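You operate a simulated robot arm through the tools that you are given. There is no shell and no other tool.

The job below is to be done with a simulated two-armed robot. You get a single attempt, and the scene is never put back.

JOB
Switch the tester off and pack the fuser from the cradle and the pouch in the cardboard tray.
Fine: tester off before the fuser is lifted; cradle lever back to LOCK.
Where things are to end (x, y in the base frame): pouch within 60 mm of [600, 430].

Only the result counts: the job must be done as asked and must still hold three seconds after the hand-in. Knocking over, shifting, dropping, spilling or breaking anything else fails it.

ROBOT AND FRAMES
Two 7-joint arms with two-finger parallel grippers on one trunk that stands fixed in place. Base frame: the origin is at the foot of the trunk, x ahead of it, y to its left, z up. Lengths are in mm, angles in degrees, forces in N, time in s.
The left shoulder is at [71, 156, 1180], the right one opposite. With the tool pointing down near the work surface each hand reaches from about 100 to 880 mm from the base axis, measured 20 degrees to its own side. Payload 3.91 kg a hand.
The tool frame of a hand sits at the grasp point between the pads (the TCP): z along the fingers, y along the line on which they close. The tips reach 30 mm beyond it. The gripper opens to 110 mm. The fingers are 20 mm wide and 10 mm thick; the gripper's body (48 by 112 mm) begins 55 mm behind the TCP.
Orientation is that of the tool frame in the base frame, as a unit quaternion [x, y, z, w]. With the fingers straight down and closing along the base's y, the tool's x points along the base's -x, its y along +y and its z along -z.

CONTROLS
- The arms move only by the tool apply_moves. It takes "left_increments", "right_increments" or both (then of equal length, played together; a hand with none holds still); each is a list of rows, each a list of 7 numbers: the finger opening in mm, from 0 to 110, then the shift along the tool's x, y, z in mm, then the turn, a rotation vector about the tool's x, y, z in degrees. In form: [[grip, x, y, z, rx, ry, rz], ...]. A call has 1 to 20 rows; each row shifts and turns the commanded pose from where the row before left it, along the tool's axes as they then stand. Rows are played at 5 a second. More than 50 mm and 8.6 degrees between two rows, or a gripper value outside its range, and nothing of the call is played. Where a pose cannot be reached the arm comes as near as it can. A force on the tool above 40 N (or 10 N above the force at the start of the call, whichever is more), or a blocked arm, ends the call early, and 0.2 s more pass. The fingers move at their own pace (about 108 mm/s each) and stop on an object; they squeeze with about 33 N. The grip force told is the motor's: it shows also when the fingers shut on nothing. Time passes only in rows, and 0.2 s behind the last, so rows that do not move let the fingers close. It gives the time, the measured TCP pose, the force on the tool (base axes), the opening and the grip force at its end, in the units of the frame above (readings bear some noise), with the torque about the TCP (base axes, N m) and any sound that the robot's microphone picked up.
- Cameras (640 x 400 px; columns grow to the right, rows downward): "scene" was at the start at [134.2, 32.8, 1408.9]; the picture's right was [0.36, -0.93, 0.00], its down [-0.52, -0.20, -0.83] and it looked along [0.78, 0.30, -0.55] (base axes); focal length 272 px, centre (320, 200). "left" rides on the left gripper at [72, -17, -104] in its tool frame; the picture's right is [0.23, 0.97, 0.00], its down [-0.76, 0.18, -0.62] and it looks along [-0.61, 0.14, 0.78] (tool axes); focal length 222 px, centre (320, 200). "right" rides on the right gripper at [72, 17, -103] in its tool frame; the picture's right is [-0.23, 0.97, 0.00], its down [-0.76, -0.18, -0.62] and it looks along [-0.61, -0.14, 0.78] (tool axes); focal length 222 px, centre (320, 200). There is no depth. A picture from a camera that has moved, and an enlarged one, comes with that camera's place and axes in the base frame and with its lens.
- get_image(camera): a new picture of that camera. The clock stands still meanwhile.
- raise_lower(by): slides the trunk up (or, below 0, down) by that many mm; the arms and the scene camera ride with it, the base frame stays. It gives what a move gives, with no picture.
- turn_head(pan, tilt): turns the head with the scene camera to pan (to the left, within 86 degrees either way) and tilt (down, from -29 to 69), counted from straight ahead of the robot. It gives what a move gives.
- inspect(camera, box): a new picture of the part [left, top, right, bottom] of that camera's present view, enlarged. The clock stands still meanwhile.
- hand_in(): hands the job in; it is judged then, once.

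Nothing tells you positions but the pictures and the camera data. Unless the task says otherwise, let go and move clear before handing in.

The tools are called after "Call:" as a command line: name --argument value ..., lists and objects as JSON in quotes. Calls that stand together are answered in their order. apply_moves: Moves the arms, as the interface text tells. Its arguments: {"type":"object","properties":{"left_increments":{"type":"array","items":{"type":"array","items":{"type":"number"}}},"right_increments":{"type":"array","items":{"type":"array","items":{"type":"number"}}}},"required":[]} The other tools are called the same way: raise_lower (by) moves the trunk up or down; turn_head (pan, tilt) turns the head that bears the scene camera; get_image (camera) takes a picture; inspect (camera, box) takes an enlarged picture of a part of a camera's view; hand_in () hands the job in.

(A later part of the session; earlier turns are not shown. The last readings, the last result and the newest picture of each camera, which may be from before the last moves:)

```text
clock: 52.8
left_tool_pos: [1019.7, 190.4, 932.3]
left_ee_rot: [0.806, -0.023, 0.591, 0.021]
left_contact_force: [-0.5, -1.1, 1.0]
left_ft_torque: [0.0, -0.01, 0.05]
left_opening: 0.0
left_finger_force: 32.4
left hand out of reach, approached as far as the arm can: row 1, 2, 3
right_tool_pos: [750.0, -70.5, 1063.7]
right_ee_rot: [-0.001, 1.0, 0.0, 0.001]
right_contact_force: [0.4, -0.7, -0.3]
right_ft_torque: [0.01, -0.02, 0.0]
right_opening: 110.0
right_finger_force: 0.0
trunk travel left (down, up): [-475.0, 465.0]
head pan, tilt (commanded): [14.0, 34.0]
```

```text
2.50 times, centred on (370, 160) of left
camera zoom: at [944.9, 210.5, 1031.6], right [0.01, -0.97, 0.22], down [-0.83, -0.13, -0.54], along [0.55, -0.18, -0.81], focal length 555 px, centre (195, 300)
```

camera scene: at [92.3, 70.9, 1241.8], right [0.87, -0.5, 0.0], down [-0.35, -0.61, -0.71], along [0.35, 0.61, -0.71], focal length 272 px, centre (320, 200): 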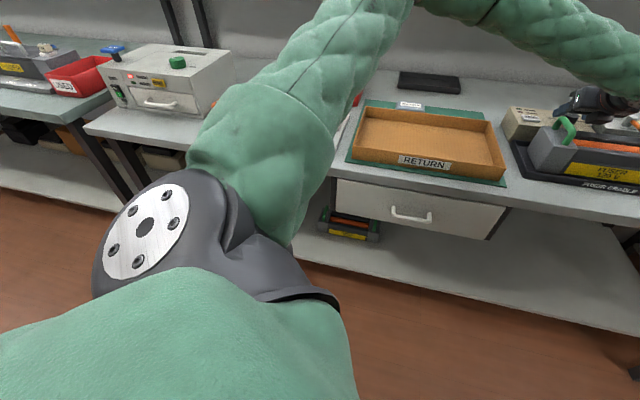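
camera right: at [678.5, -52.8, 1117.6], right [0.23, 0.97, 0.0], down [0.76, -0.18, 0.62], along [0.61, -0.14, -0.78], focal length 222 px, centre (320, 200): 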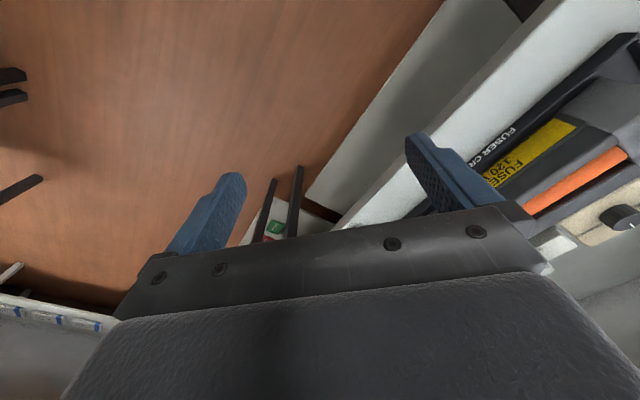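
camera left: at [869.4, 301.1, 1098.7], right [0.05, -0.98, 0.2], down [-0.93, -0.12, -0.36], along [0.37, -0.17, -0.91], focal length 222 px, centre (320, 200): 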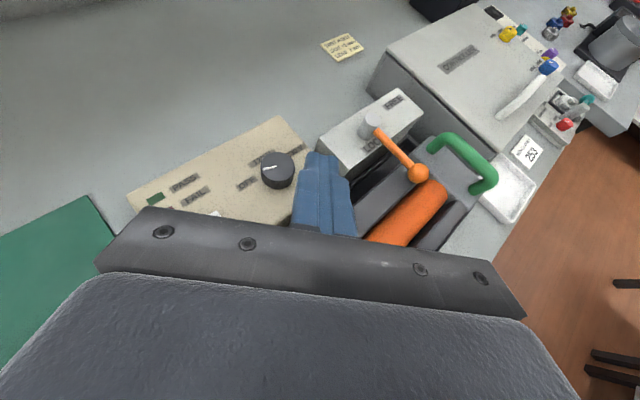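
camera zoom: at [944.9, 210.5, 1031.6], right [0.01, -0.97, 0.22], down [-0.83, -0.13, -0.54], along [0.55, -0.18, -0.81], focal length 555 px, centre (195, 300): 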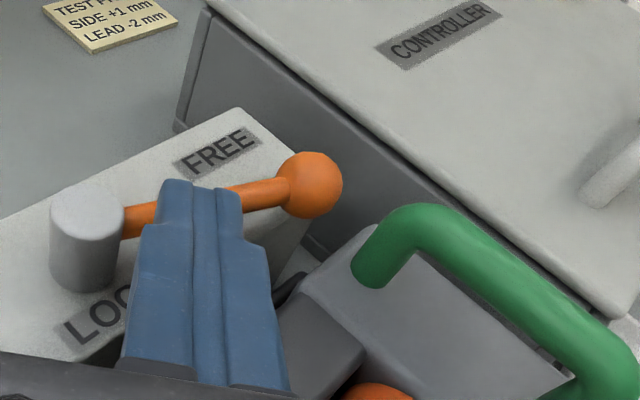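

The lever is at about 70°, which is as far as the arm reaches, and the ball is well clear behind the fuser. The fuser slides freely, so it's no longer held. I'll retreat and survey the fuser for a mid-body grasp.

Call:
apply_moves --left_increments '[[0, 0, 0, -25, 0, 0, 0], [0, 10, 0, -25, 0, 0, 0], [20, 30, 0, -20, 0, 0, 0], [40, 30, 0, -10, 0, 0, 0], [60, 20, 0, 0, 0, 0, 0], [80, 0, 0, 0, 0, 0, 0]]'

Call:
get_image --camera "left"

Call:
inspect --camera "scene" --box '[260, 90, 400, 190]'

```text
clock: 54.2
left_tool_pos: [972.1, 192.3, 1041.1]
left_ee_rot: [0.806, -0.023, 0.591, 0.021]
left_contact_force: [-0.2, 1.2, 0.6]
left_ft_torque: [0.01, -0.04, 0.0]
left_opening: 80.2
left_finger_force: 0.0
right_tool_pos: [750.3, -68.5, 1064.8]
right_ee_rot: [0.001, 1.0, 0.0, 0.0]
right_contact_force: [0.4, -1.0, -0.6]
right_ft_torque: [0.01, 0.0, 0.01]
right_opening: 110.1
right_finger_force: 0.0
trunk travel left (down, up): [-475.0, 465.0]
head pan, tilt (commanded): [14.0, 34.0]
```

```text
taken
camera left: at [896.0, 214.1, 1140.5], right [0.01, -0.97, 0.22], down [-0.83, -0.13, -0.54], along [0.55, -0.18, -0.81], focal length 222 px, centre (320, 200)
```

left: 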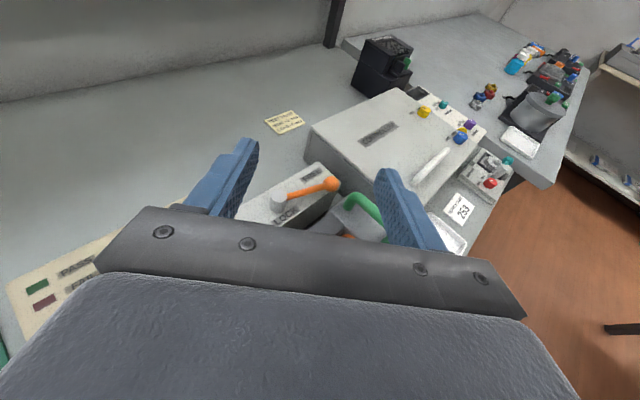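

```text
4.00 times, centred on (330, 140) of scene
camera zoom: at [137.5, 22.0, 1258.1], right [0.24, -0.97, 0.0], down [-0.54, -0.14, -0.83], along [0.8, 0.2, -0.56], focal length 1089 px, centre (280, 440)
```

zoom: 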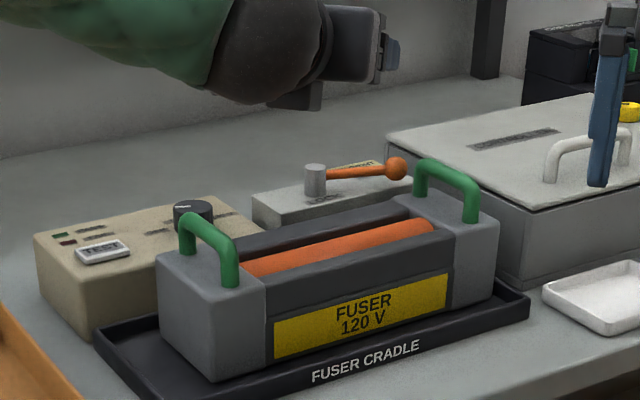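

The cradle is in place and the lever is clear. I'll bring the hand back over the fuser, reduce the lean to about 32°, and turn the lean direction along the fuser's length (azimuth −44°), checking for reach limits.

Call:
apply_moves --left_increments '[[100, -3, 0, -9, 0, -8, 0], [100, -3, 0, -9, 0, -8, 0], [100, -4, 0, -8, 0, -8, 0], [100, -4, 0, -7, 0, -8, 0], [100, -5, 0, -6, 0, -8, 0], [100, 0, 0, 0, -4.3, 0, 6.75], [100, 0, 0, 0, -4.3, 0, 6.75], [100, 0, 0, 0, -4.3, 0, 6.75], [100, 0, 0, 0, -4.3, 0, 6.75], [100, 0, 0, 0, -4.3, 0, 6.75]]'

Call:
get_image --camera "left"

Call:
get_image --camera "scene"

```text
clock: 56.4
left_tool_pos: [918.3, 189.0, 1045.1]
left_ee_rot: [0.904, -0.32, 0.266, 0.096]
left_contact_force: [0.1, 0.3, 0.3]
left_ft_torque: [0.01, 0.01, 0.0]
left_opening: 100.0
left_finger_force: 0.0
left hand out of reach, approached as far as the arm can: row 10
right_tool_pos: [751.5, -68.2, 1063.7]
right_ee_rot: [-0.001, 1.0, 0.0, -0.001]
right_contact_force: [-0.1, 0.0, -0.5]
right_ft_torque: [0.01, 0.01, 0.01]
right_opening: 109.9
right_finger_force: 0.0
trunk travel left (down, up): [-475.0, 465.0]
head pan, tilt (commanded): [14.0, 34.0]
```

```text
taken
camera left: at [933.0, 198.3, 1170.7], right [-0.46, -0.88, 0.13], down [-0.87, 0.48, 0.11], along [-0.16, -0.06, -0.99], focal length 222 px, centre (320, 200)
```

left: 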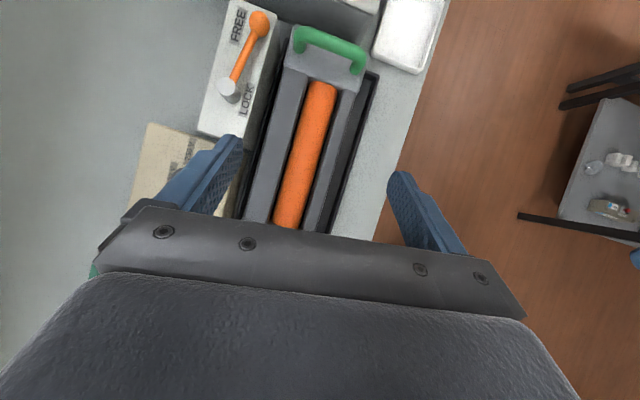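

```text
taken
camera scene: at [138.6, 22.6, 1258.1], right [0.24, -0.97, 0.0], down [-0.54, -0.14, -0.83], along [0.8, 0.2, -0.56], focal length 272 px, centre (320, 200)
```

scene: 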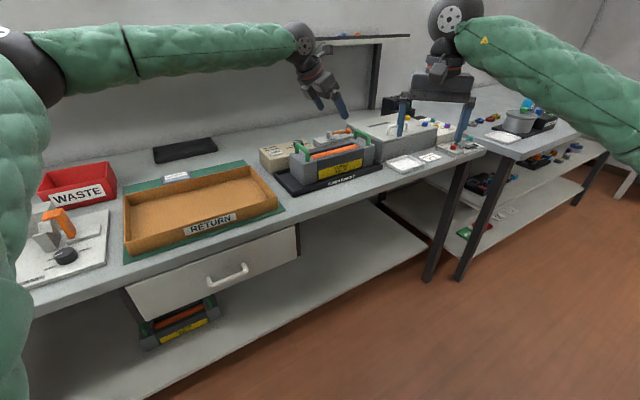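

The hand is at azimuth −39° with a 33° lean, close to the roll limit on this side. From here I have an almost top-down view of the fuser, so I'll measure it.

Call:
inspect --camera "left" --box '[190, 0, 430, 240]'

Call:
inspect --camera "scene" --box '[265, 120, 395, 205]'

```text
1.67 times, centred on (310, 120) of left
camera zoom: at [933.0, 198.3, 1170.7], right [-0.46, -0.88, 0.13], down [-0.87, 0.48, 0.11], along [-0.16, -0.06, -0.99], focal length 370 px, centre (337, 333)
```

zoom: 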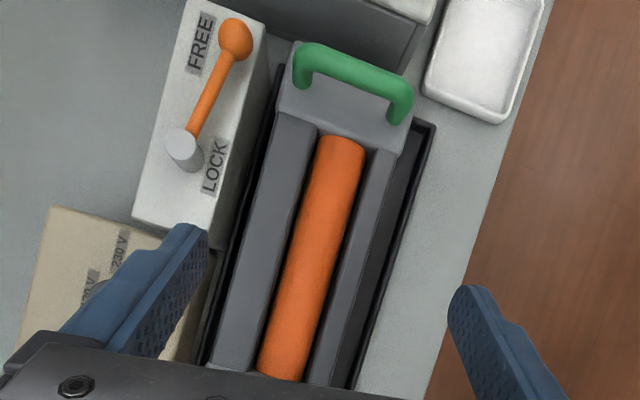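

```text
4.71 times, centred on (330, 162) of scene
camera zoom: at [138.6, 22.6, 1258.1], right [0.24, -0.97, 0.0], down [-0.54, -0.14, -0.83], along [0.8, 0.2, -0.56], focal length 1281 px, centre (273, 376)
```

zoom: 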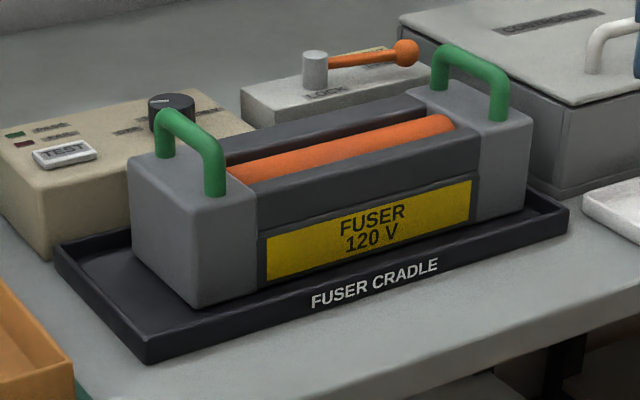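

The fuser is about 91 mm deep at mid-body with a yaw near −43°. I need the wrist wound the other way to keep this yaw all the way to the tray, so I'll unwind the roll by 360° here in free air.

Call:
apply_moves --left_increments '[[100, -10, -15, -20, 0, 0, 0], [100, -10, -15, -20, 0, 0, 0], [100, 0, 0, 0, 0, 0, -8.5], [100, 0, 0, 0, 0, 0, -8.5], [100, 0, 0, 0, 0, 0, -8.5], [100, 0, 0, 0, 0, 0, -8.5], [100, 0, 0, 0, 0, 0, -8.5], [100, 0, 0, 0, 0, 0, -8.5], [100, 0, 0, 0, 0, 0, -8.5], [100, 0, 0, 0, 0, 0, -8.5], [100, 0, 0, 0, 0, 0, -8.5], [100, 0, 0, 0, 0, 0, -8.5], [100, 0, 0, 0, 0, 0, -8.5], [100, 0, 0, 0, 0, 0, -8.5], [100, 0, 0, 0, 0, 0, -8.5], [100, 0, 0, 0, 0, 0, -8.5], [100, 0, 0, 0, 0, 0, -8.5], [100, 0, 0, 0, 0, 0, -8.5], [100, 0, 0, 0, 0, 0, -8.5], [100, 0, 0, 0, 0, 0, -8.5]]'

Call:
apply_moves --left_increments '[[100, 0, 0, 0, 0, 0, -8.5], [100, 0, 0, 0, 0, 0, -8.5], [100, 0, 0, 0, 0, 0, -8.5], [100, 0, 0, 0, 0, 0, -8.5], [100, 0, 0, 0, 0, 0, -8.5], [100, 0, 0, 0, 0, 0, -8.5], [100, 0, 0, 0, 0, 0, -8.5], [100, 0, 0, 0, 0, 0, -8.5], [100, 0, 0, 0, 0, 0, -8.5], [100, 0, 0, 0, 0, 0, -8.5], [100, 0, 0, 0, 0, 0, -8.5], [100, 0, 0, 0, 0, 0, -8.5], [100, 0, 0, 0, 0, 0, -8.5], [100, 0, 0, 0, 0, 0, -8.5], [100, 0, 0, 0, 0, 0, -8.5], [100, 0, 0, 0, 0, 0, -8.5], [100, 0, 0, 0, 0, 0, -8.5], [100, 0, 0, 0, 0, 0, -8.5], [100, 0, 0, 0, 0, 0, -8.5], [100, 0, 0, 0, 0, 0, -8.5]]'

Call:
get_image --camera "scene"

```text
clock: 60.6
left_tool_pos: [892.8, 224.2, 1067.7]
left_ee_rot: [0.521, 0.806, -0.03, 0.28]
left_contact_force: [0.0, 0.7, 0.0]
left_ft_torque: [0.01, -0.01, 0.03]
left_opening: 99.9
left_finger_force: 0.0
left hand out of reach, approached as far as the arm can: row 1, 2
right_tool_pos: [749.7, -68.5, 1064.5]
right_ee_rot: [0.0, 1.0, 0.0, 0.0]
right_contact_force: [1.5, 0.7, 0.2]
right_ft_torque: [0.03, -0.04, -0.01]
right_opening: 110.2
right_finger_force: 0.2
trunk travel left (down, up): [-475.0, 465.0]
head pan, tilt (commanded): [14.0, 34.0]
```

```text
clock: 64.8
left_tool_pos: [893.7, 223.7, 1068.0]
left_ee_rot: [0.757, -0.589, 0.283, 0.007]
left_contact_force: [-0.3, 0.3, 0.1]
left_ft_torque: [-0.01, -0.03, 0.0]
left_opening: 100.1
left_finger_force: 0.0
right_tool_pos: [751.4, -69.3, 1065.9]
right_ee_rot: [0.0, 1.0, 0.0, 0.0]
right_contact_force: [0.4, 0.3, -0.5]
right_ft_torque: [0.04, 0.02, 0.0]
right_opening: 110.2
right_finger_force: 0.1
trunk travel left (down, up): [-475.0, 465.0]
head pan, tilt (commanded): [14.0, 34.0]
```

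```text
taken
camera scene: at [137.4, 21.9, 1258.1], right [0.24, -0.97, 0.0], down [-0.54, -0.14, -0.83], along [0.8, 0.2, -0.56], focal length 272 px, centre (320, 200)
```

scene: 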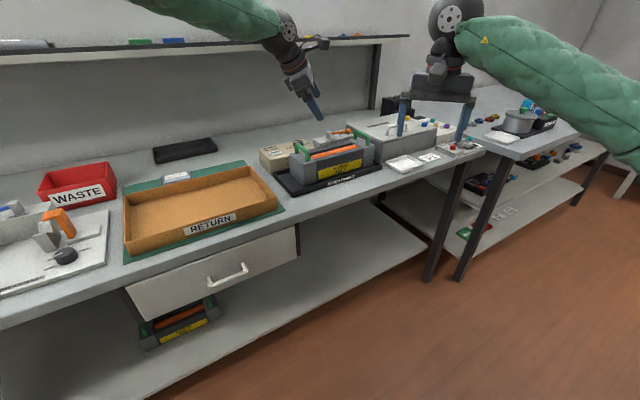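

I need a further 36.5° of roll to level the hand, then a small azimuth correction to −43°.

Call:
apply_moves --left_increments '[[104, 0, 0, 0, 0, 0, -8.5], [104, 0, 0, 0, 0, 0, -8.5], [104, 0, 0, 0, 0, 0, -8.5], [104, 0, 0, 0, 0, 0, -8.5], [104, 0, 0, 0, 0, 0, -2.5], [104, 0, 0, 0, -2.1, 0, 3.3], [104, 0, 0, 0, 0, 0, 0]]'

Call:
get_image --camera "left"

```text
clock: 66.4
left_tool_pos: [893.6, 223.0, 1068.0]
left_ee_rot: [0.892, -0.354, 0.262, 0.103]
left_contact_force: [-0.8, -0.5, 0.4]
left_ft_torque: [0.02, 0.02, 0.01]
left_opening: 104.1
left_finger_force: 0.1
right_tool_pos: [751.0, -70.2, 1064.8]
right_ee_rot: [0.0, 1.0, 0.0, 0.0]
right_contact_force: [0.0, -1.3, -0.2]
right_ft_torque: [0.0, 0.01, 0.0]
right_opening: 110.0
right_finger_force: 0.0
trunk travel left (down, up): [-475.0, 465.0]
head pan, tilt (commanded): [14.0, 34.0]
```

```text
taken
camera left: at [909.0, 230.4, 1193.8], right [-0.53, -0.84, 0.12], down [-0.83, 0.54, 0.11], along [-0.16, -0.04, -0.99], focal length 222 px, centre (320, 200)
```

left: 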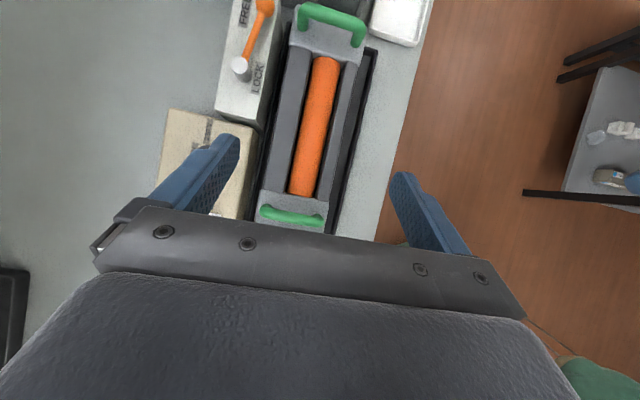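

The hand is now level at azimuth −43°, parallel to the fuser, with no reach warnings. I'll take an enlarged view to align precisely.

Call:
inspect --camera "left" --box '[200, 0, 420, 240]'

```text
1.67 times, centred on (310, 120) of left
camera zoom: at [909.0, 230.4, 1193.8], right [-0.53, -0.84, 0.12], down [-0.83, 0.54, 0.11], along [-0.16, -0.04, -0.99], focal length 370 px, centre (337, 333)
```

zoom: 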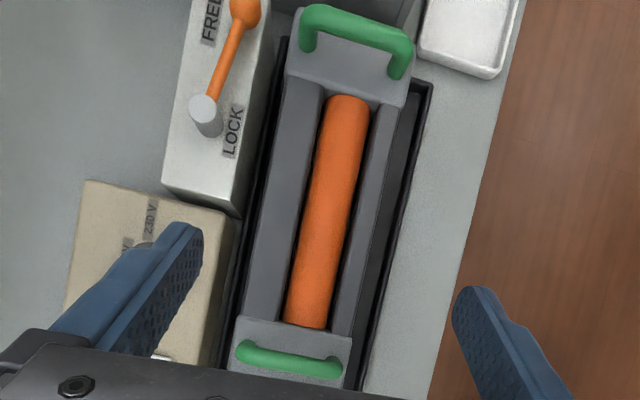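

Fuser centre is about (945, 179), yaw −43.5°, depth about 88 mm, with roughly 18 mm free behind it before the lever block. I'll set the opening to 98 mm, bias 2 mm toward the front, and move above it with the tips still clear.

Call:
apply_moves --left_increments '[[98, -3.1, -0.2, 36.1, 0, 0, 0], [98, -3.1, -0.2, 36.1, 0, 0, 0], [98, -3.1, -0.2, 36.1, 0, 0, 0], [98, -3.1, -0.2, 36.1, 0, 0, 0], [98, 0, 0, 0, 0, 0, 0]]'

Call:
get_image --camera "left"

Call:
inspect --camera "scene" --box '[265, 100, 405, 200]'

```text
clock: 67.6
left_tool_pos: [943.7, 177.4, 940.3]
left_ee_rot: [0.892, -0.354, 0.263, 0.102]
left_contact_force: [0.1, 0.8, 0.5]
left_ft_torque: [0.0, -0.03, -0.01]
left_opening: 98.1
left_finger_force: 0.0
right_tool_pos: [749.5, -69.0, 1064.9]
right_ee_rot: [0.0, 1.0, -0.001, 0.0]
right_contact_force: [-1.2, -0.3, 0.0]
right_ft_torque: [0.01, -0.01, 0.01]
right_opening: 110.1
right_finger_force: 0.1
trunk travel left (down, up): [-475.0, 465.0]
head pan, tilt (commanded): [14.0, 34.0]
```

```text
taken
camera left: at [957.8, 184.9, 1066.7], right [-0.53, -0.84, 0.12], down [-0.83, 0.54, 0.11], along [-0.16, -0.04, -0.99], focal length 222 px, centre (320, 200)
```

left: 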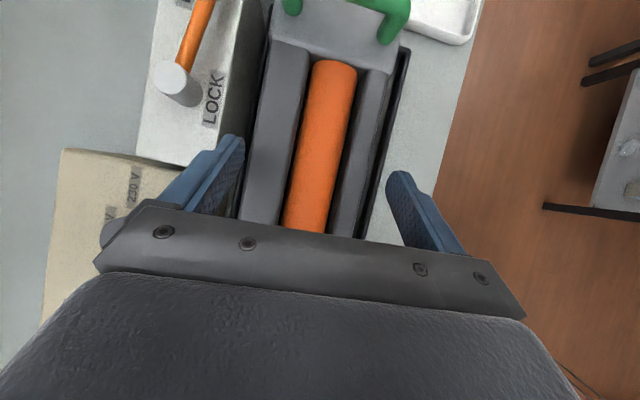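

```text
4.00 times, centred on (335, 150) of scene
camera zoom: at [136.4, 21.8, 1258.4], right [0.24, -0.97, 0.0], down [-0.54, -0.14, -0.83], along [0.8, 0.2, -0.56], focal length 1089 px, centre (260, 400)
```

zoom: 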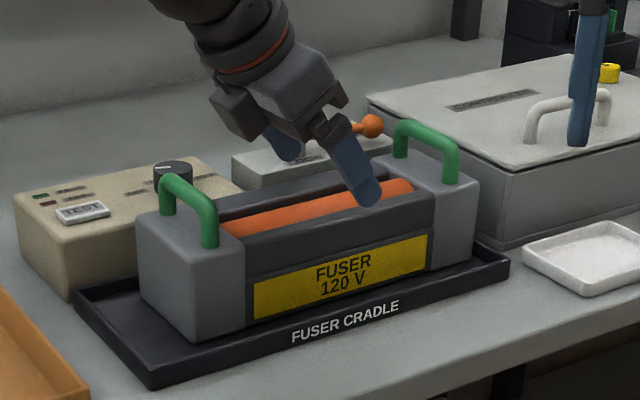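

Looking closely at the finger-to-body clearance.

Call:
inspect --camera "left" --box '[200, 60, 440, 240]'

```text
2.22 times, centred on (320, 150) of left
camera zoom: at [957.8, 184.9, 1066.7], right [-0.53, -0.84, 0.12], down [-0.83, 0.54, 0.11], along [-0.16, -0.04, -0.99], focal length 494 px, centre (320, 311)
```

zoom: 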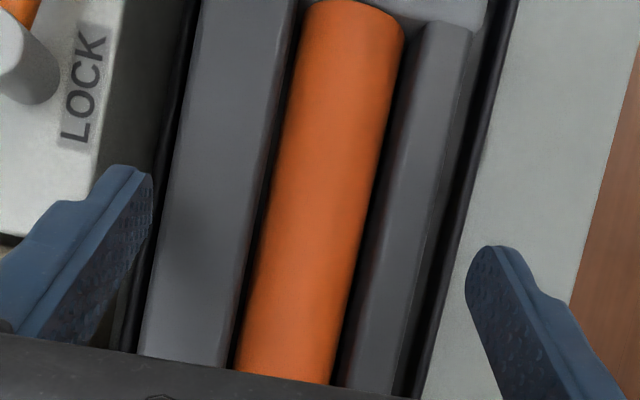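

Clearances look like about 4 mm inside and 5 mm outside with a 100 mm opening. I'll descend vertically in two stages, watching the forces.

Call:
apply_moves --left_increments '[[100, 0, -1, 0, 0, 0, 0], [100, -5.4, 0, 8.4, 0, 0, 0], [100, -5.4, 0, 8.4, 0, 0, 0], [100, -5.4, 0, 8.4, 0, 0, 0], [100, 0, 0, 0, 0, 0, 0]]'

Call:
inspect --camera "left" --box '[200, 60, 440, 240]'

Call:
inspect --camera "scene" --box '[265, 100, 405, 200]'

```text
clock: 68.5
left_tool_pos: [944.9, 179.1, 931.7]
left_ee_rot: [0.888, -0.355, 0.272, 0.104]
left_contact_force: [-7.2, 0.9, 23.3]
left_ft_torque: [0.69, -0.69, 0.5]
left_opening: 97.5
left_finger_force: 0.0
right_tool_pos: [750.6, -68.1, 1065.1]
right_ee_rot: [-0.001, 1.0, 0.001, 0.001]
right_contact_force: [0.6, 0.1, 0.0]
right_ft_torque: [-0.05, -0.01, -0.01]
right_opening: 109.9
right_finger_force: 0.0
trunk travel left (down, up): [-475.0, 465.0]
head pan, tilt (commanded): [14.0, 34.0]
stopped in row 4 (left hand): the force on the tool passed its limit at 46 N (the readings are from after the stop); the commanded pose is now the measured one
```

```text
2.22 times, centred on (320, 150) of left
camera zoom: at [957.7, 187.1, 1056.7], right [-0.53, -0.84, 0.12], down [-0.83, 0.54, 0.09], along [-0.14, -0.05, -0.99], focal length 494 px, centre (320, 311)
```

zoom: 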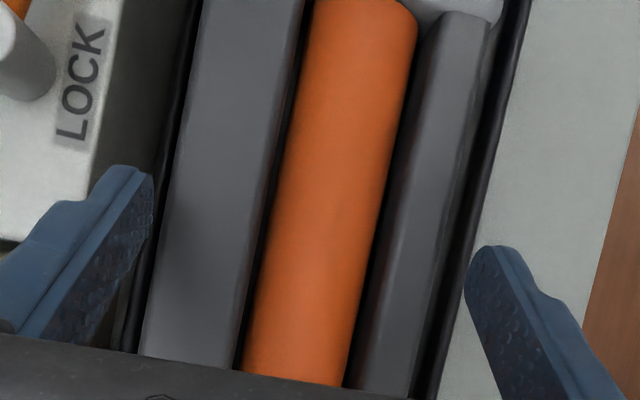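

```text
4.00 times, centred on (335, 150) of scene
camera zoom: at [136.0, 22.3, 1258.4], right [0.24, -0.97, 0.0], down [-0.54, -0.14, -0.83], along [0.8, 0.2, -0.56], focal length 1089 px, centre (260, 400)
```

zoom: 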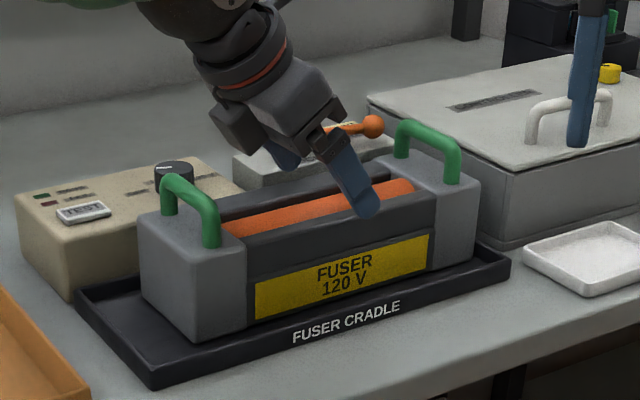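

The tip touched something at about z 901 on the inner side of the back finger, so the body is probably a bit wider than it looks. I'll rise, open to 106 mm centred, and try again in small steps.

Call:
apply_moves --left_increments '[[106, 7.2, 0, -10.8, 0, 0, 0], [106, 0, 0, 0, 0, 0, 0], [106, -2.8, 0, 4.15, 0, 0, 0], [106, -2.8, 0, 4.15, 0, 0, 0], [106, -2.8, 0, 4.15, 0, 0, 0], [106, 0, 0, 0, 0, 0, 0]]'

Call:
inspect --camera "left" --box '[200, 60, 440, 240]'

```text
clock: 69.9
left_tool_pos: [945.1, 178.4, 924.5]
left_ee_rot: [0.889, -0.356, 0.268, 0.103]
left_contact_force: [0.6, 0.2, -0.1]
left_ft_torque: [0.01, 0.02, -0.02]
left_opening: 105.8
left_finger_force: 0.1
right_tool_pos: [750.6, -70.1, 1064.2]
right_ee_rot: [0.0, 1.0, 0.001, 0.0]
right_contact_force: [0.7, 0.7, -0.3]
right_ft_torque: [-0.01, -0.01, 0.0]
right_opening: 110.1
right_finger_force: 0.2
trunk travel left (down, up): [-475.0, 465.0]
head pan, tilt (commanded): [14.0, 34.0]
```

```text
2.22 times, centred on (320, 150) of left
camera zoom: at [958.2, 186.1, 1050.0], right [-0.53, -0.84, 0.12], down [-0.83, 0.54, 0.1], along [-0.15, -0.05, -0.99], focal length 494 px, centre (320, 311)
```

zoom: 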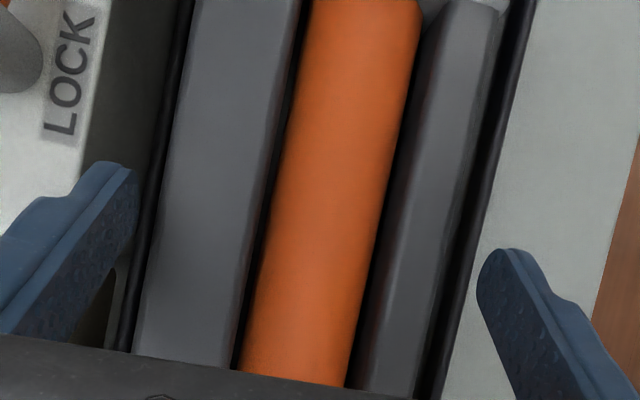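

There's no contact with the wider opening. I'll descend further in small steps.

Call:
apply_moves --left_increments '[[106, -2.7, 0, 4.2, 0, 0, 0], [106, -2.7, 0, 4.2, 0, 0, 0], [106, 0, 0, 0, 0, 0, 0]]'

```text
clock: 70.7
left_tool_pos: [944.9, 178.1, 913.6]
left_ee_rot: [0.889, -0.356, 0.269, 0.104]
left_contact_force: [-0.1, 0.2, -0.8]
left_ft_torque: [-0.01, 0.02, -0.03]
left_opening: 106.0
left_finger_force: 0.1
right_tool_pos: [751.4, -70.1, 1064.5]
right_ee_rot: [0.0, 1.0, 0.0, 0.0]
right_contact_force: [-0.8, 0.3, 0.2]
right_ft_torque: [0.02, 0.01, -0.01]
right_opening: 109.9
right_finger_force: 0.0
trunk travel left (down, up): [-475.0, 465.0]
head pan, tilt (commanded): [14.0, 34.0]
```

Still no contact. I'll continue down.

Call:
apply_moves --left_increments '[[106, -2.7, 0, 4.2, 0, 0, 0], [106, -2.7, 0, 4.2, 0, 0, 0], [106, 0, 0, 0, 0, 0, 0]]'

Call:
inspect --camera "scene" --box '[265, 100, 405, 200]'

```text
clock: 71.5
left_tool_pos: [945.3, 178.7, 904.0]
left_ee_rot: [0.89, -0.355, 0.268, 0.103]
left_contact_force: [-0.2, 0.1, -1.2]
left_ft_torque: [0.01, 0.01, 0.01]
left_opening: 106.0
left_finger_force: 0.0
right_tool_pos: [750.9, -69.4, 1064.0]
right_ee_rot: [0.0, 1.0, 0.0, 0.0]
right_contact_force: [0.2, 0.2, -0.2]
right_ft_torque: [0.0, 0.0, 0.0]
right_opening: 109.9
right_finger_force: 0.0
trunk travel left (down, up): [-475.0, 465.0]
head pan, tilt (commanded): [14.0, 34.0]
```

```text
4.00 times, centred on (335, 150) of scene
camera zoom: at [137.5, 22.0, 1258.1], right [0.24, -0.97, 0.0], down [-0.54, -0.14, -0.83], along [0.8, 0.2, -0.56], focal length 1089 px, centre (260, 400)
```

zoom: 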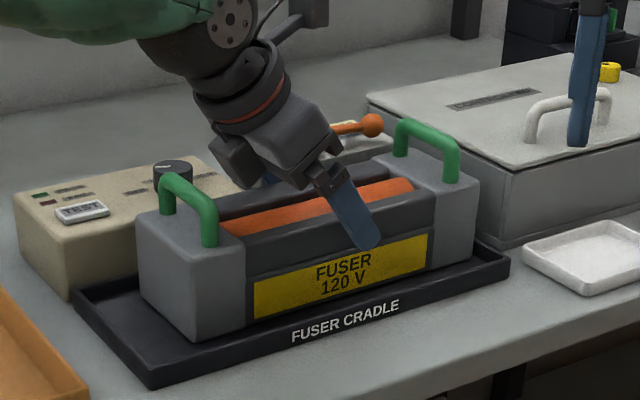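

Still clear. I'll go down another 18 mm for a deeper grip.

Call:
apply_moves --left_increments '[[106, -2.5, 0, 3.8, 0, 0, 0], [106, -2.5, 0, 3.8, 0, 0, 0], [106, -2.5, 0, 3.8, 0, 0, 0], [106, -2.5, 0, 3.8, 0, 0, 0], [106, 0, 0, 0, 0, 0, 0]]'

Call:
inspect --camera "left" --box '[200, 60, 440, 240]'

```text
clock: 72.7
left_tool_pos: [945.5, 179.1, 886.3]
left_ee_rot: [0.889, -0.357, 0.268, 0.106]
left_contact_force: [-0.2, -0.9, -0.8]
left_ft_torque: [-0.02, 0.02, -0.02]
left_opening: 106.0
left_finger_force: 0.1
right_tool_pos: [750.4, -69.6, 1063.4]
right_ee_rot: [0.0, 1.0, 0.0, 0.0]
right_contact_force: [0.5, 0.6, 0.3]
right_ft_torque: [-0.01, 0.01, 0.02]
right_opening: 110.2
right_finger_force: 0.0
trunk travel left (down, up): [-475.0, 465.0]
head pan, tilt (commanded): [14.0, 34.0]
```

```text
2.22 times, centred on (320, 150) of left
camera zoom: at [959.5, 187.6, 1012.0], right [-0.54, -0.84, 0.12], down [-0.83, 0.55, 0.1], along [-0.15, -0.05, -0.99], focal length 494 px, centre (320, 311)
```

zoom: 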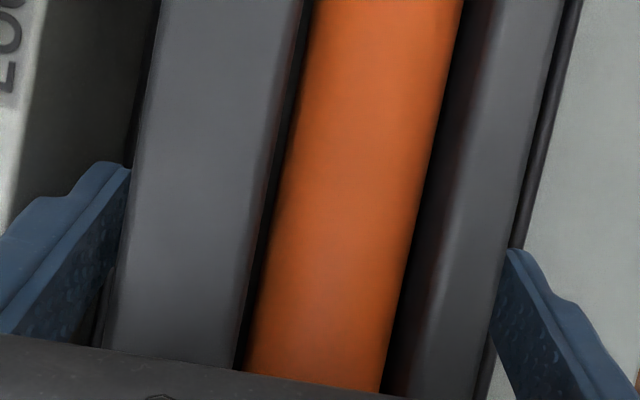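

Both fingers straddle the body. I'll go down 6 mm more and close.

Call:
apply_moves --left_increments '[[106, -3.2, 0, 5.0, 0, 0, 0], [100, 0, 0, 0, 0, 0, 0], [94, 0, 0, 0, 0, 0, 0], [88, 0, 0, 0, 0, 0, 0], [80, 0, 0, 0, 0, 0, 0], [70, 0, 0, 0, 0, 0, 0], [70, 0, 0, 0, 0, 0, 0]]'

Call:
inspect --camera "left" --box '[200, 60, 440, 240]'

Call:
inspect --camera "scene" --box '[265, 100, 405, 200]'

```text
clock: 74.3
left_tool_pos: [947.4, 178.2, 880.6]
left_ee_rot: [0.889, -0.357, 0.268, 0.107]
left_contact_force: [0.7, 4.8, 0.4]
left_ft_torque: [-0.46, 0.1, 0.05]
left_opening: 94.9
left_finger_force: 33.2
right_tool_pos: [749.9, -68.6, 1064.0]
right_ee_rot: [0.0, 1.0, 0.0, -0.001]
right_contact_force: [0.1, 1.0, 0.3]
right_ft_torque: [0.02, -0.03, -0.01]
right_opening: 110.2
right_finger_force: 0.0
trunk travel left (down, up): [-475.0, 465.0]
head pan, tilt (commanded): [14.0, 34.0]
```

```text
2.22 times, centred on (320, 150) of left
camera zoom: at [960.2, 188.0, 1005.2], right [-0.54, -0.83, 0.12], down [-0.83, 0.55, 0.1], along [-0.15, -0.05, -0.99], focal length 494 px, centre (320, 311)
```

zoom: 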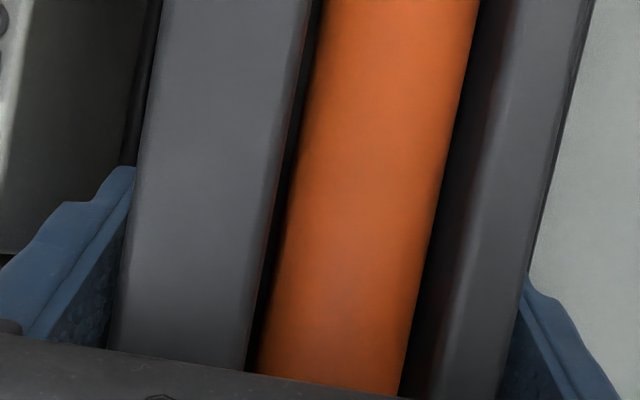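

```text
4.00 times, centred on (335, 150) of scene
camera zoom: at [137.7, 22.4, 1258.1], right [0.24, -0.97, 0.0], down [-0.54, -0.14, -0.83], along [0.8, 0.2, -0.56], focal length 1089 px, centre (260, 400)
```

zoom: 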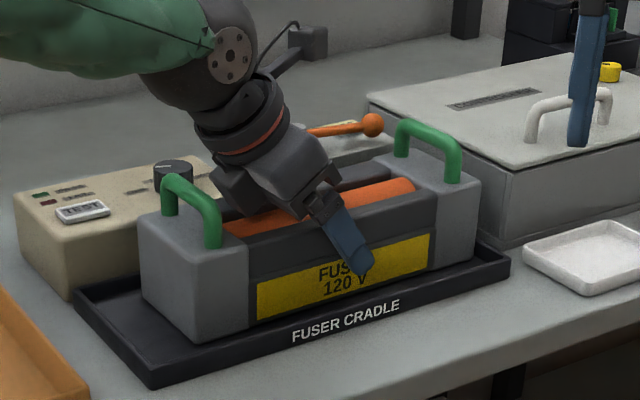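

I have a solid grip, with the opening at 94.9 mm and 33 N. I'll lift 10 mm and read the load.

Call:
apply_moves --left_increments '[[70, 2.76, 0, -4.18, 0, 0, 0], [70, 2.76, 0, -4.18, 0, 0, 0], [70, 0, 0, 0, 0, 0, 0]]'

Call:
inspect --camera "scene" --box '[265, 100, 405, 200]'

```text
clock: 75.1
left_tool_pos: [946.7, 178.6, 887.4]
left_ee_rot: [0.889, -0.357, 0.268, 0.106]
left_contact_force: [0.2, -0.3, -13.1]
left_ft_torque: [0.0, 0.02, -0.01]
left_opening: 95.0
left_finger_force: 33.0
right_tool_pos: [751.2, -69.0, 1063.0]
right_ee_rot: [0.0, 1.0, 0.0, -0.001]
right_contact_force: [0.4, 0.5, -0.3]
right_ft_torque: [-0.01, -0.04, 0.03]
right_opening: 110.1
right_finger_force: 0.1
trunk travel left (down, up): [-475.0, 465.0]
head pan, tilt (commanded): [14.0, 34.0]
```

```text
4.00 times, centred on (335, 150) of scene
camera zoom: at [139.0, 22.2, 1257.8], right [0.24, -0.97, 0.0], down [-0.54, -0.14, -0.83], along [0.8, 0.2, -0.56], focal length 1089 px, centre (260, 400)
```

zoom: 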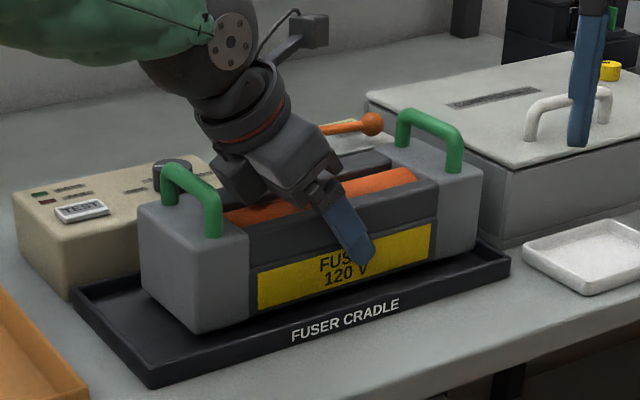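

The load is 13 N (about 1.3 kg), well balanced with no tilt. I'll lift straight up about 98 mm.

Call:
apply_moves --left_increments '[[70, 8.3, 0, -12.5, 0, 0, 0], [70, 11, 0, -16.7, 0, 0, 0], [70, 11, 0, -16.7, 0, 0, 0], [70, 11, 0, -16.7, 0, 0, 0], [70, 11, 0, -16.7, 0, 0, 0], [70, 2, 0, -3, 0, 0, 0]]'

Call:
get_image --camera "scene"

Call:
get_image --camera "left"

```text
clock: 76.5
left_tool_pos: [946.6, 179.7, 987.3]
left_ee_rot: [0.89, -0.355, 0.267, 0.104]
left_contact_force: [0.5, -0.8, -12.7]
left_ft_torque: [0.01, 0.02, 0.0]
left_opening: 94.7
left_finger_force: 32.6
right_tool_pos: [752.2, -68.8, 1063.8]
right_ee_rot: [0.0, 1.0, 0.0, -0.001]
right_contact_force: [-0.1, -0.8, -0.2]
right_ft_torque: [-0.03, -0.01, -0.01]
right_opening: 110.2
right_finger_force: 0.1
trunk travel left (down, up): [-475.0, 465.0]
head pan, tilt (commanded): [14.0, 34.0]
```

```text
taken
camera scene: at [138.9, 22.3, 1257.9], right [0.24, -0.97, 0.0], down [-0.54, -0.14, -0.83], along [0.8, 0.2, -0.56], focal length 272 px, centre (320, 200)
```

scene: 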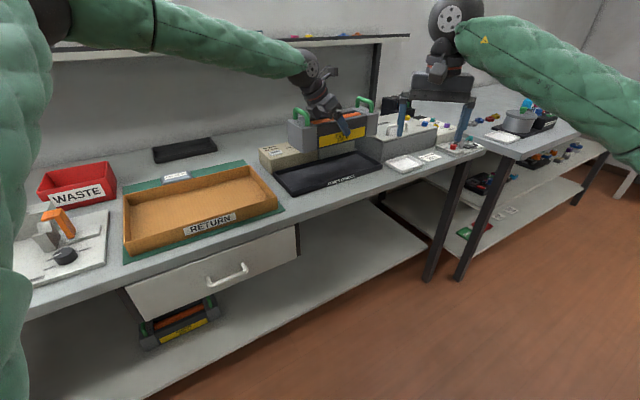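

```text
taken
camera left: at [960.3, 188.0, 1113.2], right [-0.53, -0.84, 0.12], down [-0.83, 0.54, 0.1], along [-0.15, -0.05, -0.99], focal length 222 px, centre (320, 200)
```

left: 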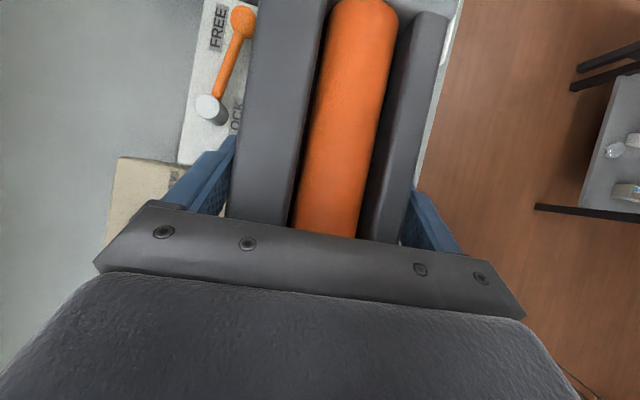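

The fuser is clear of the cradle. I'll carry it level across to above the tray.

Call:
apply_moves --left_increments '[[70, -12, -1.6, -8, 0, 0, 0], [70, -23.4, -3.07, -15.4, 0, 0, 0], [70, -23.4, -3.07, -15.4, 0, 0, 0], [70, -23.4, -3.07, -15.4, 0, 0, 0], [70, -23.4, -3.07, -15.4, 0, 0, 0], [70, -23.4, -3.07, -15.4, 0, 0, 0], [70, -23.4, -3.07, -15.4, 0, 0, 0], [70, -23.4, -3.07, -15.4, 0, 0, 0], [70, -23.4, -3.07, -15.4, 0, 0, 0], [70, -23.4, -3.07, -15.4, 0, 0, 0], [70, -23.4, -3.07, -15.4, 0, 0, 0], [70, -23.4, -3.07, -15.4, 0, 0, 0], [70, -23.4, -3.07, -15.4, 0, 0, 0], [70, -23.4, -3.07, -15.4, 0, 0, 0], [70, -23.4, -3.07, -15.4, 0, 0, 0], [70, -12, -1.6, -8, 0, 0, 0]]'

Call:
get_image --camera "scene"

Call:
get_image --camera "left"

```text
clock: 79.9
left_tool_pos: [673.0, 500.5, 990.2]
left_ee_rot: [0.89, -0.355, 0.268, 0.103]
left_contact_force: [-0.5, -0.2, -12.7]
left_ft_torque: [0.02, 0.0, 0.0]
left_opening: 94.9
left_finger_force: 33.6
right_tool_pos: [751.5, -68.3, 1064.4]
right_ee_rot: [-0.001, 1.0, 0.0, -0.001]
right_contact_force: [0.8, -0.3, 0.0]
right_ft_torque: [0.02, 0.03, 0.04]
right_opening: 109.9
right_finger_force: 0.0
trunk travel left (down, up): [-475.0, 465.0]
head pan, tilt (commanded): [14.0, 34.0]
```

```text
taken
camera scene: at [138.2, 22.8, 1258.0], right [0.24, -0.97, 0.0], down [-0.54, -0.14, -0.83], along [0.8, 0.2, -0.56], focal length 272 px, centre (320, 200)
```

scene: 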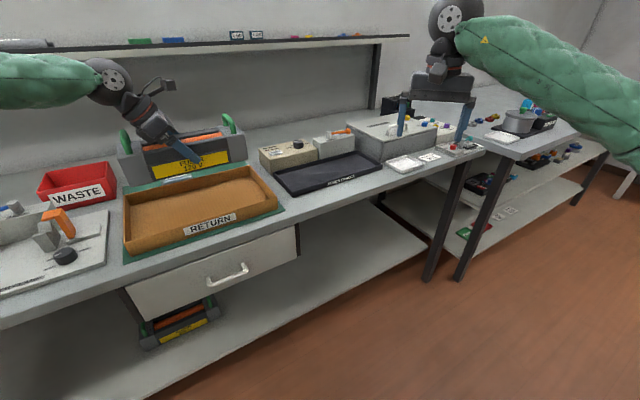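

```text
taken
camera left: at [685.9, 509.5, 1115.8], right [-0.53, -0.84, 0.12], down [-0.83, 0.54, 0.1], along [-0.15, -0.05, -0.99], focal length 222 px, centre (320, 200)
```

left: 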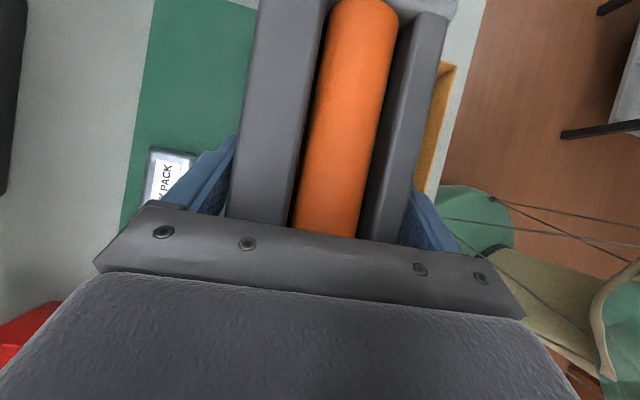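

The fuser hovers above the tray area. I'll turn the head to measure the tray accurately before lowering.

Call:
turn_head --pan 36 --tilt 36

Call:
get_image --camera "scene"

Call:
inspect --camera "scene" --box '[220, 80, 460, 240]'

```text
clock: 80.7
left_tool_pos: [671.8, 500.5, 990.8]
left_ee_rot: [0.89, -0.355, 0.268, 0.103]
left_contact_force: [-0.4, 0.1, -13.2]
left_ft_torque: [-0.03, 0.02, 0.01]
left_opening: 95.0
left_finger_force: 33.1
right_tool_pos: [751.2, -68.4, 1064.5]
right_ee_rot: [0.0, 1.0, 0.0, -0.001]
right_contact_force: [0.1, 1.0, -0.7]
right_ft_torque: [0.0, -0.03, 0.03]
right_opening: 109.7
right_finger_force: 0.1
trunk travel left (down, up): [-475.0, 465.0]
head pan, tilt (commanded): [36.0, 36.0]
```

```text
taken
camera scene: at [123.0, 52.8, 1254.9], right [0.59, -0.81, 0.0], down [-0.48, -0.35, -0.81], along [0.65, 0.47, -0.59], focal length 272 px, centre (320, 200)
```

scene: 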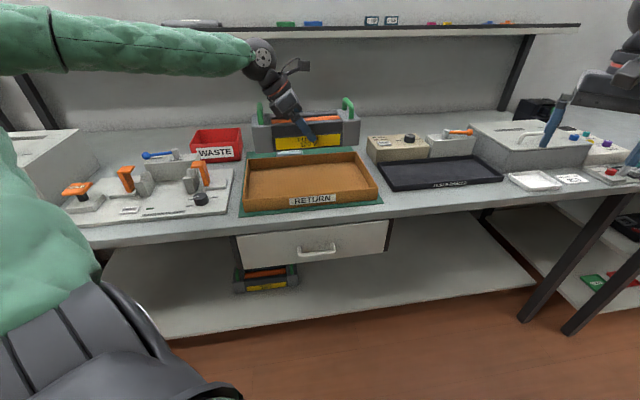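

```text
2.50 times, centred on (340, 160) of scene
camera zoom: at [123.0, 52.8, 1254.9], right [0.59, -0.81, 0.0], down [-0.48, -0.35, -0.81], along [0.65, 0.47, -0.59], focal length 680 px, centre (270, 300)
```

zoom: 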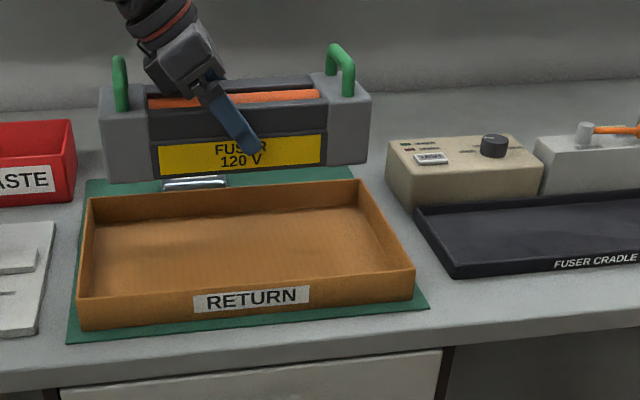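

The tray is about 352 × 222 mm outside, yaw −45°, centred near (655, 485). I'll cross-check with the wrist camera, which sees the front rim past the fuser.

Call:
inspect --camera "left" --box '[380, 20, 500, 220]'

Call:
inspect --camera "left" --box '[100, 0, 280, 220]'

```text
2.00 times, centred on (440, 120) of left
camera zoom: at [685.8, 509.5, 1115.7], right [-0.53, -0.84, 0.12], down [-0.83, 0.54, 0.1], along [-0.15, -0.05, -0.99], focal length 444 px, centre (80, 360)
```

zoom: 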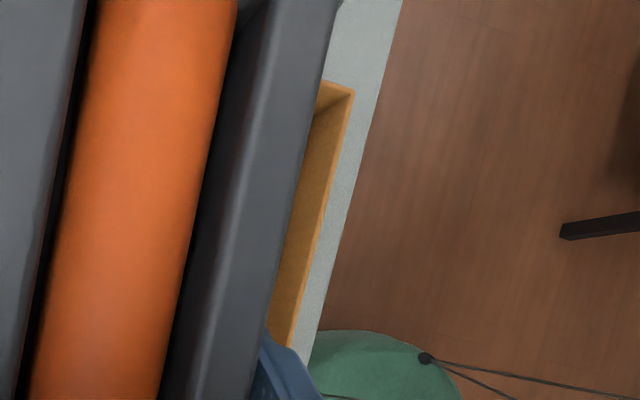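

```text
1.82 times, centred on (190, 110) of left
camera zoom: at [685.8, 509.5, 1115.7], right [-0.53, -0.84, 0.12], down [-0.83, 0.54, 0.1], along [-0.15, -0.05, -0.99], focal length 404 px, centre (556, 364)
```

zoom: 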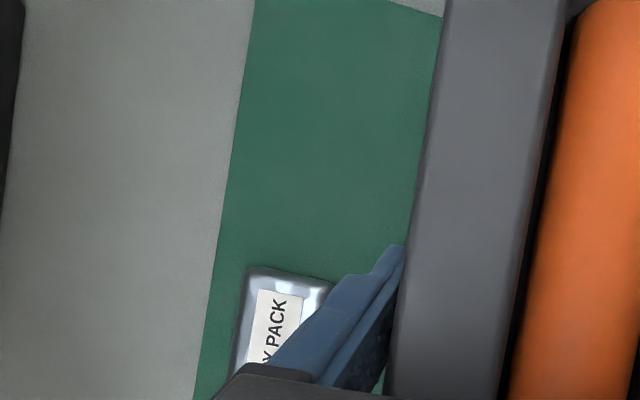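

Combining both cameras puts the tray rim at z ≈ 864 and the tray centre at (648, 480), 343 × 217 mm, yaw −45°. The fuser is already over the back half of the tray. I'll align its yaw by −1.5° and lower it to just above the rim.

Call:
apply_moves --left_increments '[[70, 0, 0, 0, -0.82, 0, 1.25], [70, -8.2, 0, 12.5, 0, 0, 0], [70, -8.2, 0, 12.5, 0, 0, 0], [70, -8.2, 0, 12.5, 0, 0, 0], [70, -8.2, 0, 12.5, 0, 0, 0], [70, 0, 0, 0, 0, 0, 0]]'

Call:
inspect --camera "scene" --box '[220, 80, 460, 240]'

Call:
get_image --camera "left"

```text
clock: 82.1
left_tool_pos: [673.5, 501.5, 928.4]
left_ee_rot: [0.885, -0.366, 0.267, 0.106]
left_contact_force: [-0.3, -0.4, -12.8]
left_ft_torque: [0.02, 0.01, 0.0]
left_opening: 94.7
left_finger_force: 33.4
right_tool_pos: [751.0, -68.6, 1063.3]
right_ee_rot: [0.0, 1.0, 0.0, -0.001]
right_contact_force: [1.0, 0.0, -0.6]
right_ft_torque: [0.0, 0.03, 0.0]
right_opening: 110.0
right_finger_force: 0.0
trunk travel left (down, up): [-475.0, 465.0]
head pan, tilt (commanded): [36.0, 36.0]
```

```text
2.50 times, centred on (340, 160) of scene
camera zoom: at [122.8, 52.5, 1255.0], right [0.59, -0.81, 0.0], down [-0.48, -0.35, -0.81], along [0.65, 0.48, -0.59], focal length 680 px, centre (270, 300)
```

zoom: 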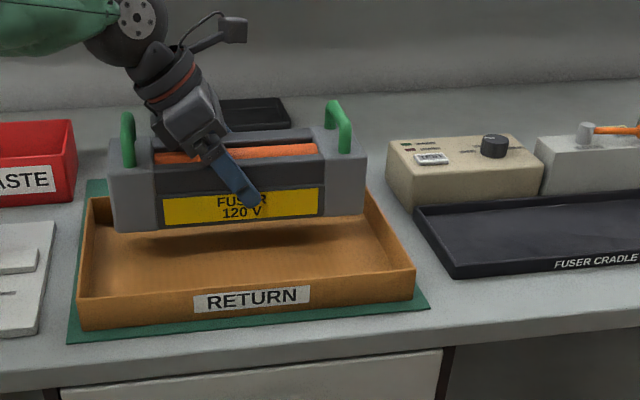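

```text
taken
camera left: at [686.6, 509.4, 1054.5], right [-0.55, -0.82, 0.12], down [-0.82, 0.56, 0.1], along [-0.15, -0.04, -0.99], focal length 222 px, centre (320, 200)
```

left: 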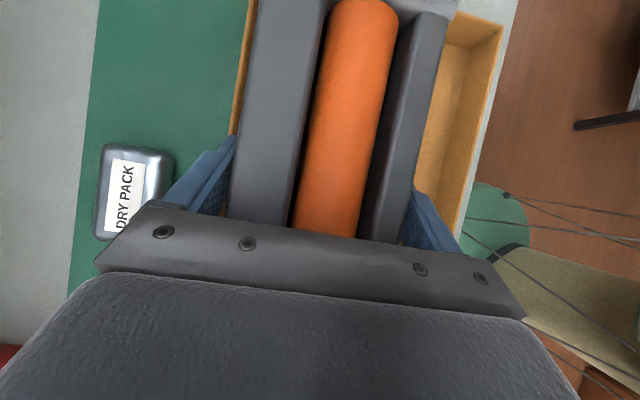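

The fuser sits about 8 mm right of centre, so I'll shift it left 7 mm and lower into the tray, slowing as it nears the floor.

Call:
apply_moves --left_increments '[[70, -5.9, 0, -3.9, 0, 0, 0], [70, -5.5, 0, 8.34, 0, 0, 0], [70, -5.5, 0, 8.34, 0, 0, 0], [70, -5.5, 0, 8.34, 0, 0, 0], [70, -2.75, 0, 4.17, 0, 0, 0], [70, 0, 0, 0, 0, 0, 0]]'

Call:
inspect --camera "scene" --box '[220, 80, 460, 240]'

```text
clock: 83.5
left_tool_pos: [667.4, 506.0, 891.9]
left_ee_rot: [0.885, -0.366, 0.267, 0.107]
left_contact_force: [-0.1, 0.2, -12.1]
left_ft_torque: [0.02, 0.01, 0.0]
left_opening: 94.8
left_finger_force: 32.5
right_tool_pos: [752.5, -69.5, 1063.8]
right_ee_rot: [0.0, 1.0, 0.0, -0.001]
right_contact_force: [0.4, -0.2, -0.1]
right_ft_torque: [-0.02, -0.01, -0.01]
right_opening: 110.1
right_finger_force: 0.0
trunk travel left (down, up): [-475.0, 465.0]
head pan, tilt (commanded): [36.0, 36.0]
```

```text
2.50 times, centred on (340, 160) of scene
camera zoom: at [123.0, 52.7, 1254.9], right [0.59, -0.81, 0.0], down [-0.48, -0.35, -0.81], along [0.65, 0.48, -0.59], focal length 680 px, centre (270, 300)
```

zoom: 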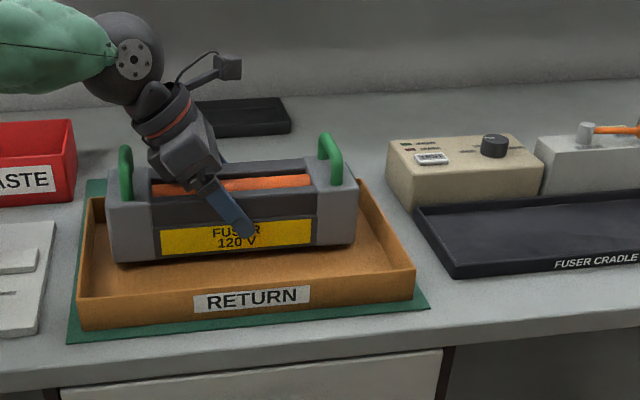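

It's inside the walls. I'll lower in 3 mm steps until it rests on the floor.

Call:
apply_moves --left_increments '[[70, -1.65, 0, 2.5, 0, 0, 0], [70, -1.65, 0, 2.5, 0, 0, 0], [70, -1.65, 0, 2.5, 0, 0, 0], [70, 0, 0, 0, 0, 0, 0]]'

```text
clock: 84.5
left_tool_pos: [668.3, 506.8, 884.2]
left_ee_rot: [0.885, -0.366, 0.267, 0.107]
left_contact_force: [-1.0, 0.9, -13.2]
left_ft_torque: [0.03, 0.01, 0.0]
left_opening: 94.8
left_finger_force: 33.1
right_tool_pos: [750.9, -68.8, 1063.9]
right_ee_rot: [0.0, 1.0, 0.0, 0.0]
right_contact_force: [0.0, 0.1, 0.3]
right_ft_torque: [0.01, 0.01, 0.01]
right_opening: 110.1
right_finger_force: 0.0
trunk travel left (down, up): [-475.0, 465.0]
head pan, tilt (commanded): [36.0, 36.0]
```

Call:
apply_moves --left_increments '[[70, -1.1, 0, 1.67, 0, 0, 0], [70, -1.1, 0, 1.67, 0, 0, 0], [70, 0, 0, 0, 0, 0, 0]]'

```text
clock: 85.3
left_tool_pos: [667.6, 505.7, 881.7]
left_ee_rot: [0.885, -0.367, 0.267, 0.108]
left_contact_force: [0.0, 1.9, -4.4]
left_ft_torque: [-0.12, 0.36, -0.09]
left_opening: 95.0
left_finger_force: 32.9
right_tool_pos: [751.0, -69.4, 1064.6]
right_ee_rot: [0.001, 1.0, 0.0, 0.0]
right_contact_force: [-0.3, -0.4, 0.2]
right_ft_torque: [0.01, -0.03, 0.03]
right_opening: 109.9
right_finger_force: 0.1
trunk travel left (down, up): [-475.0, 465.0]
head pan, tilt (commanded): [36.0, 36.0]
```

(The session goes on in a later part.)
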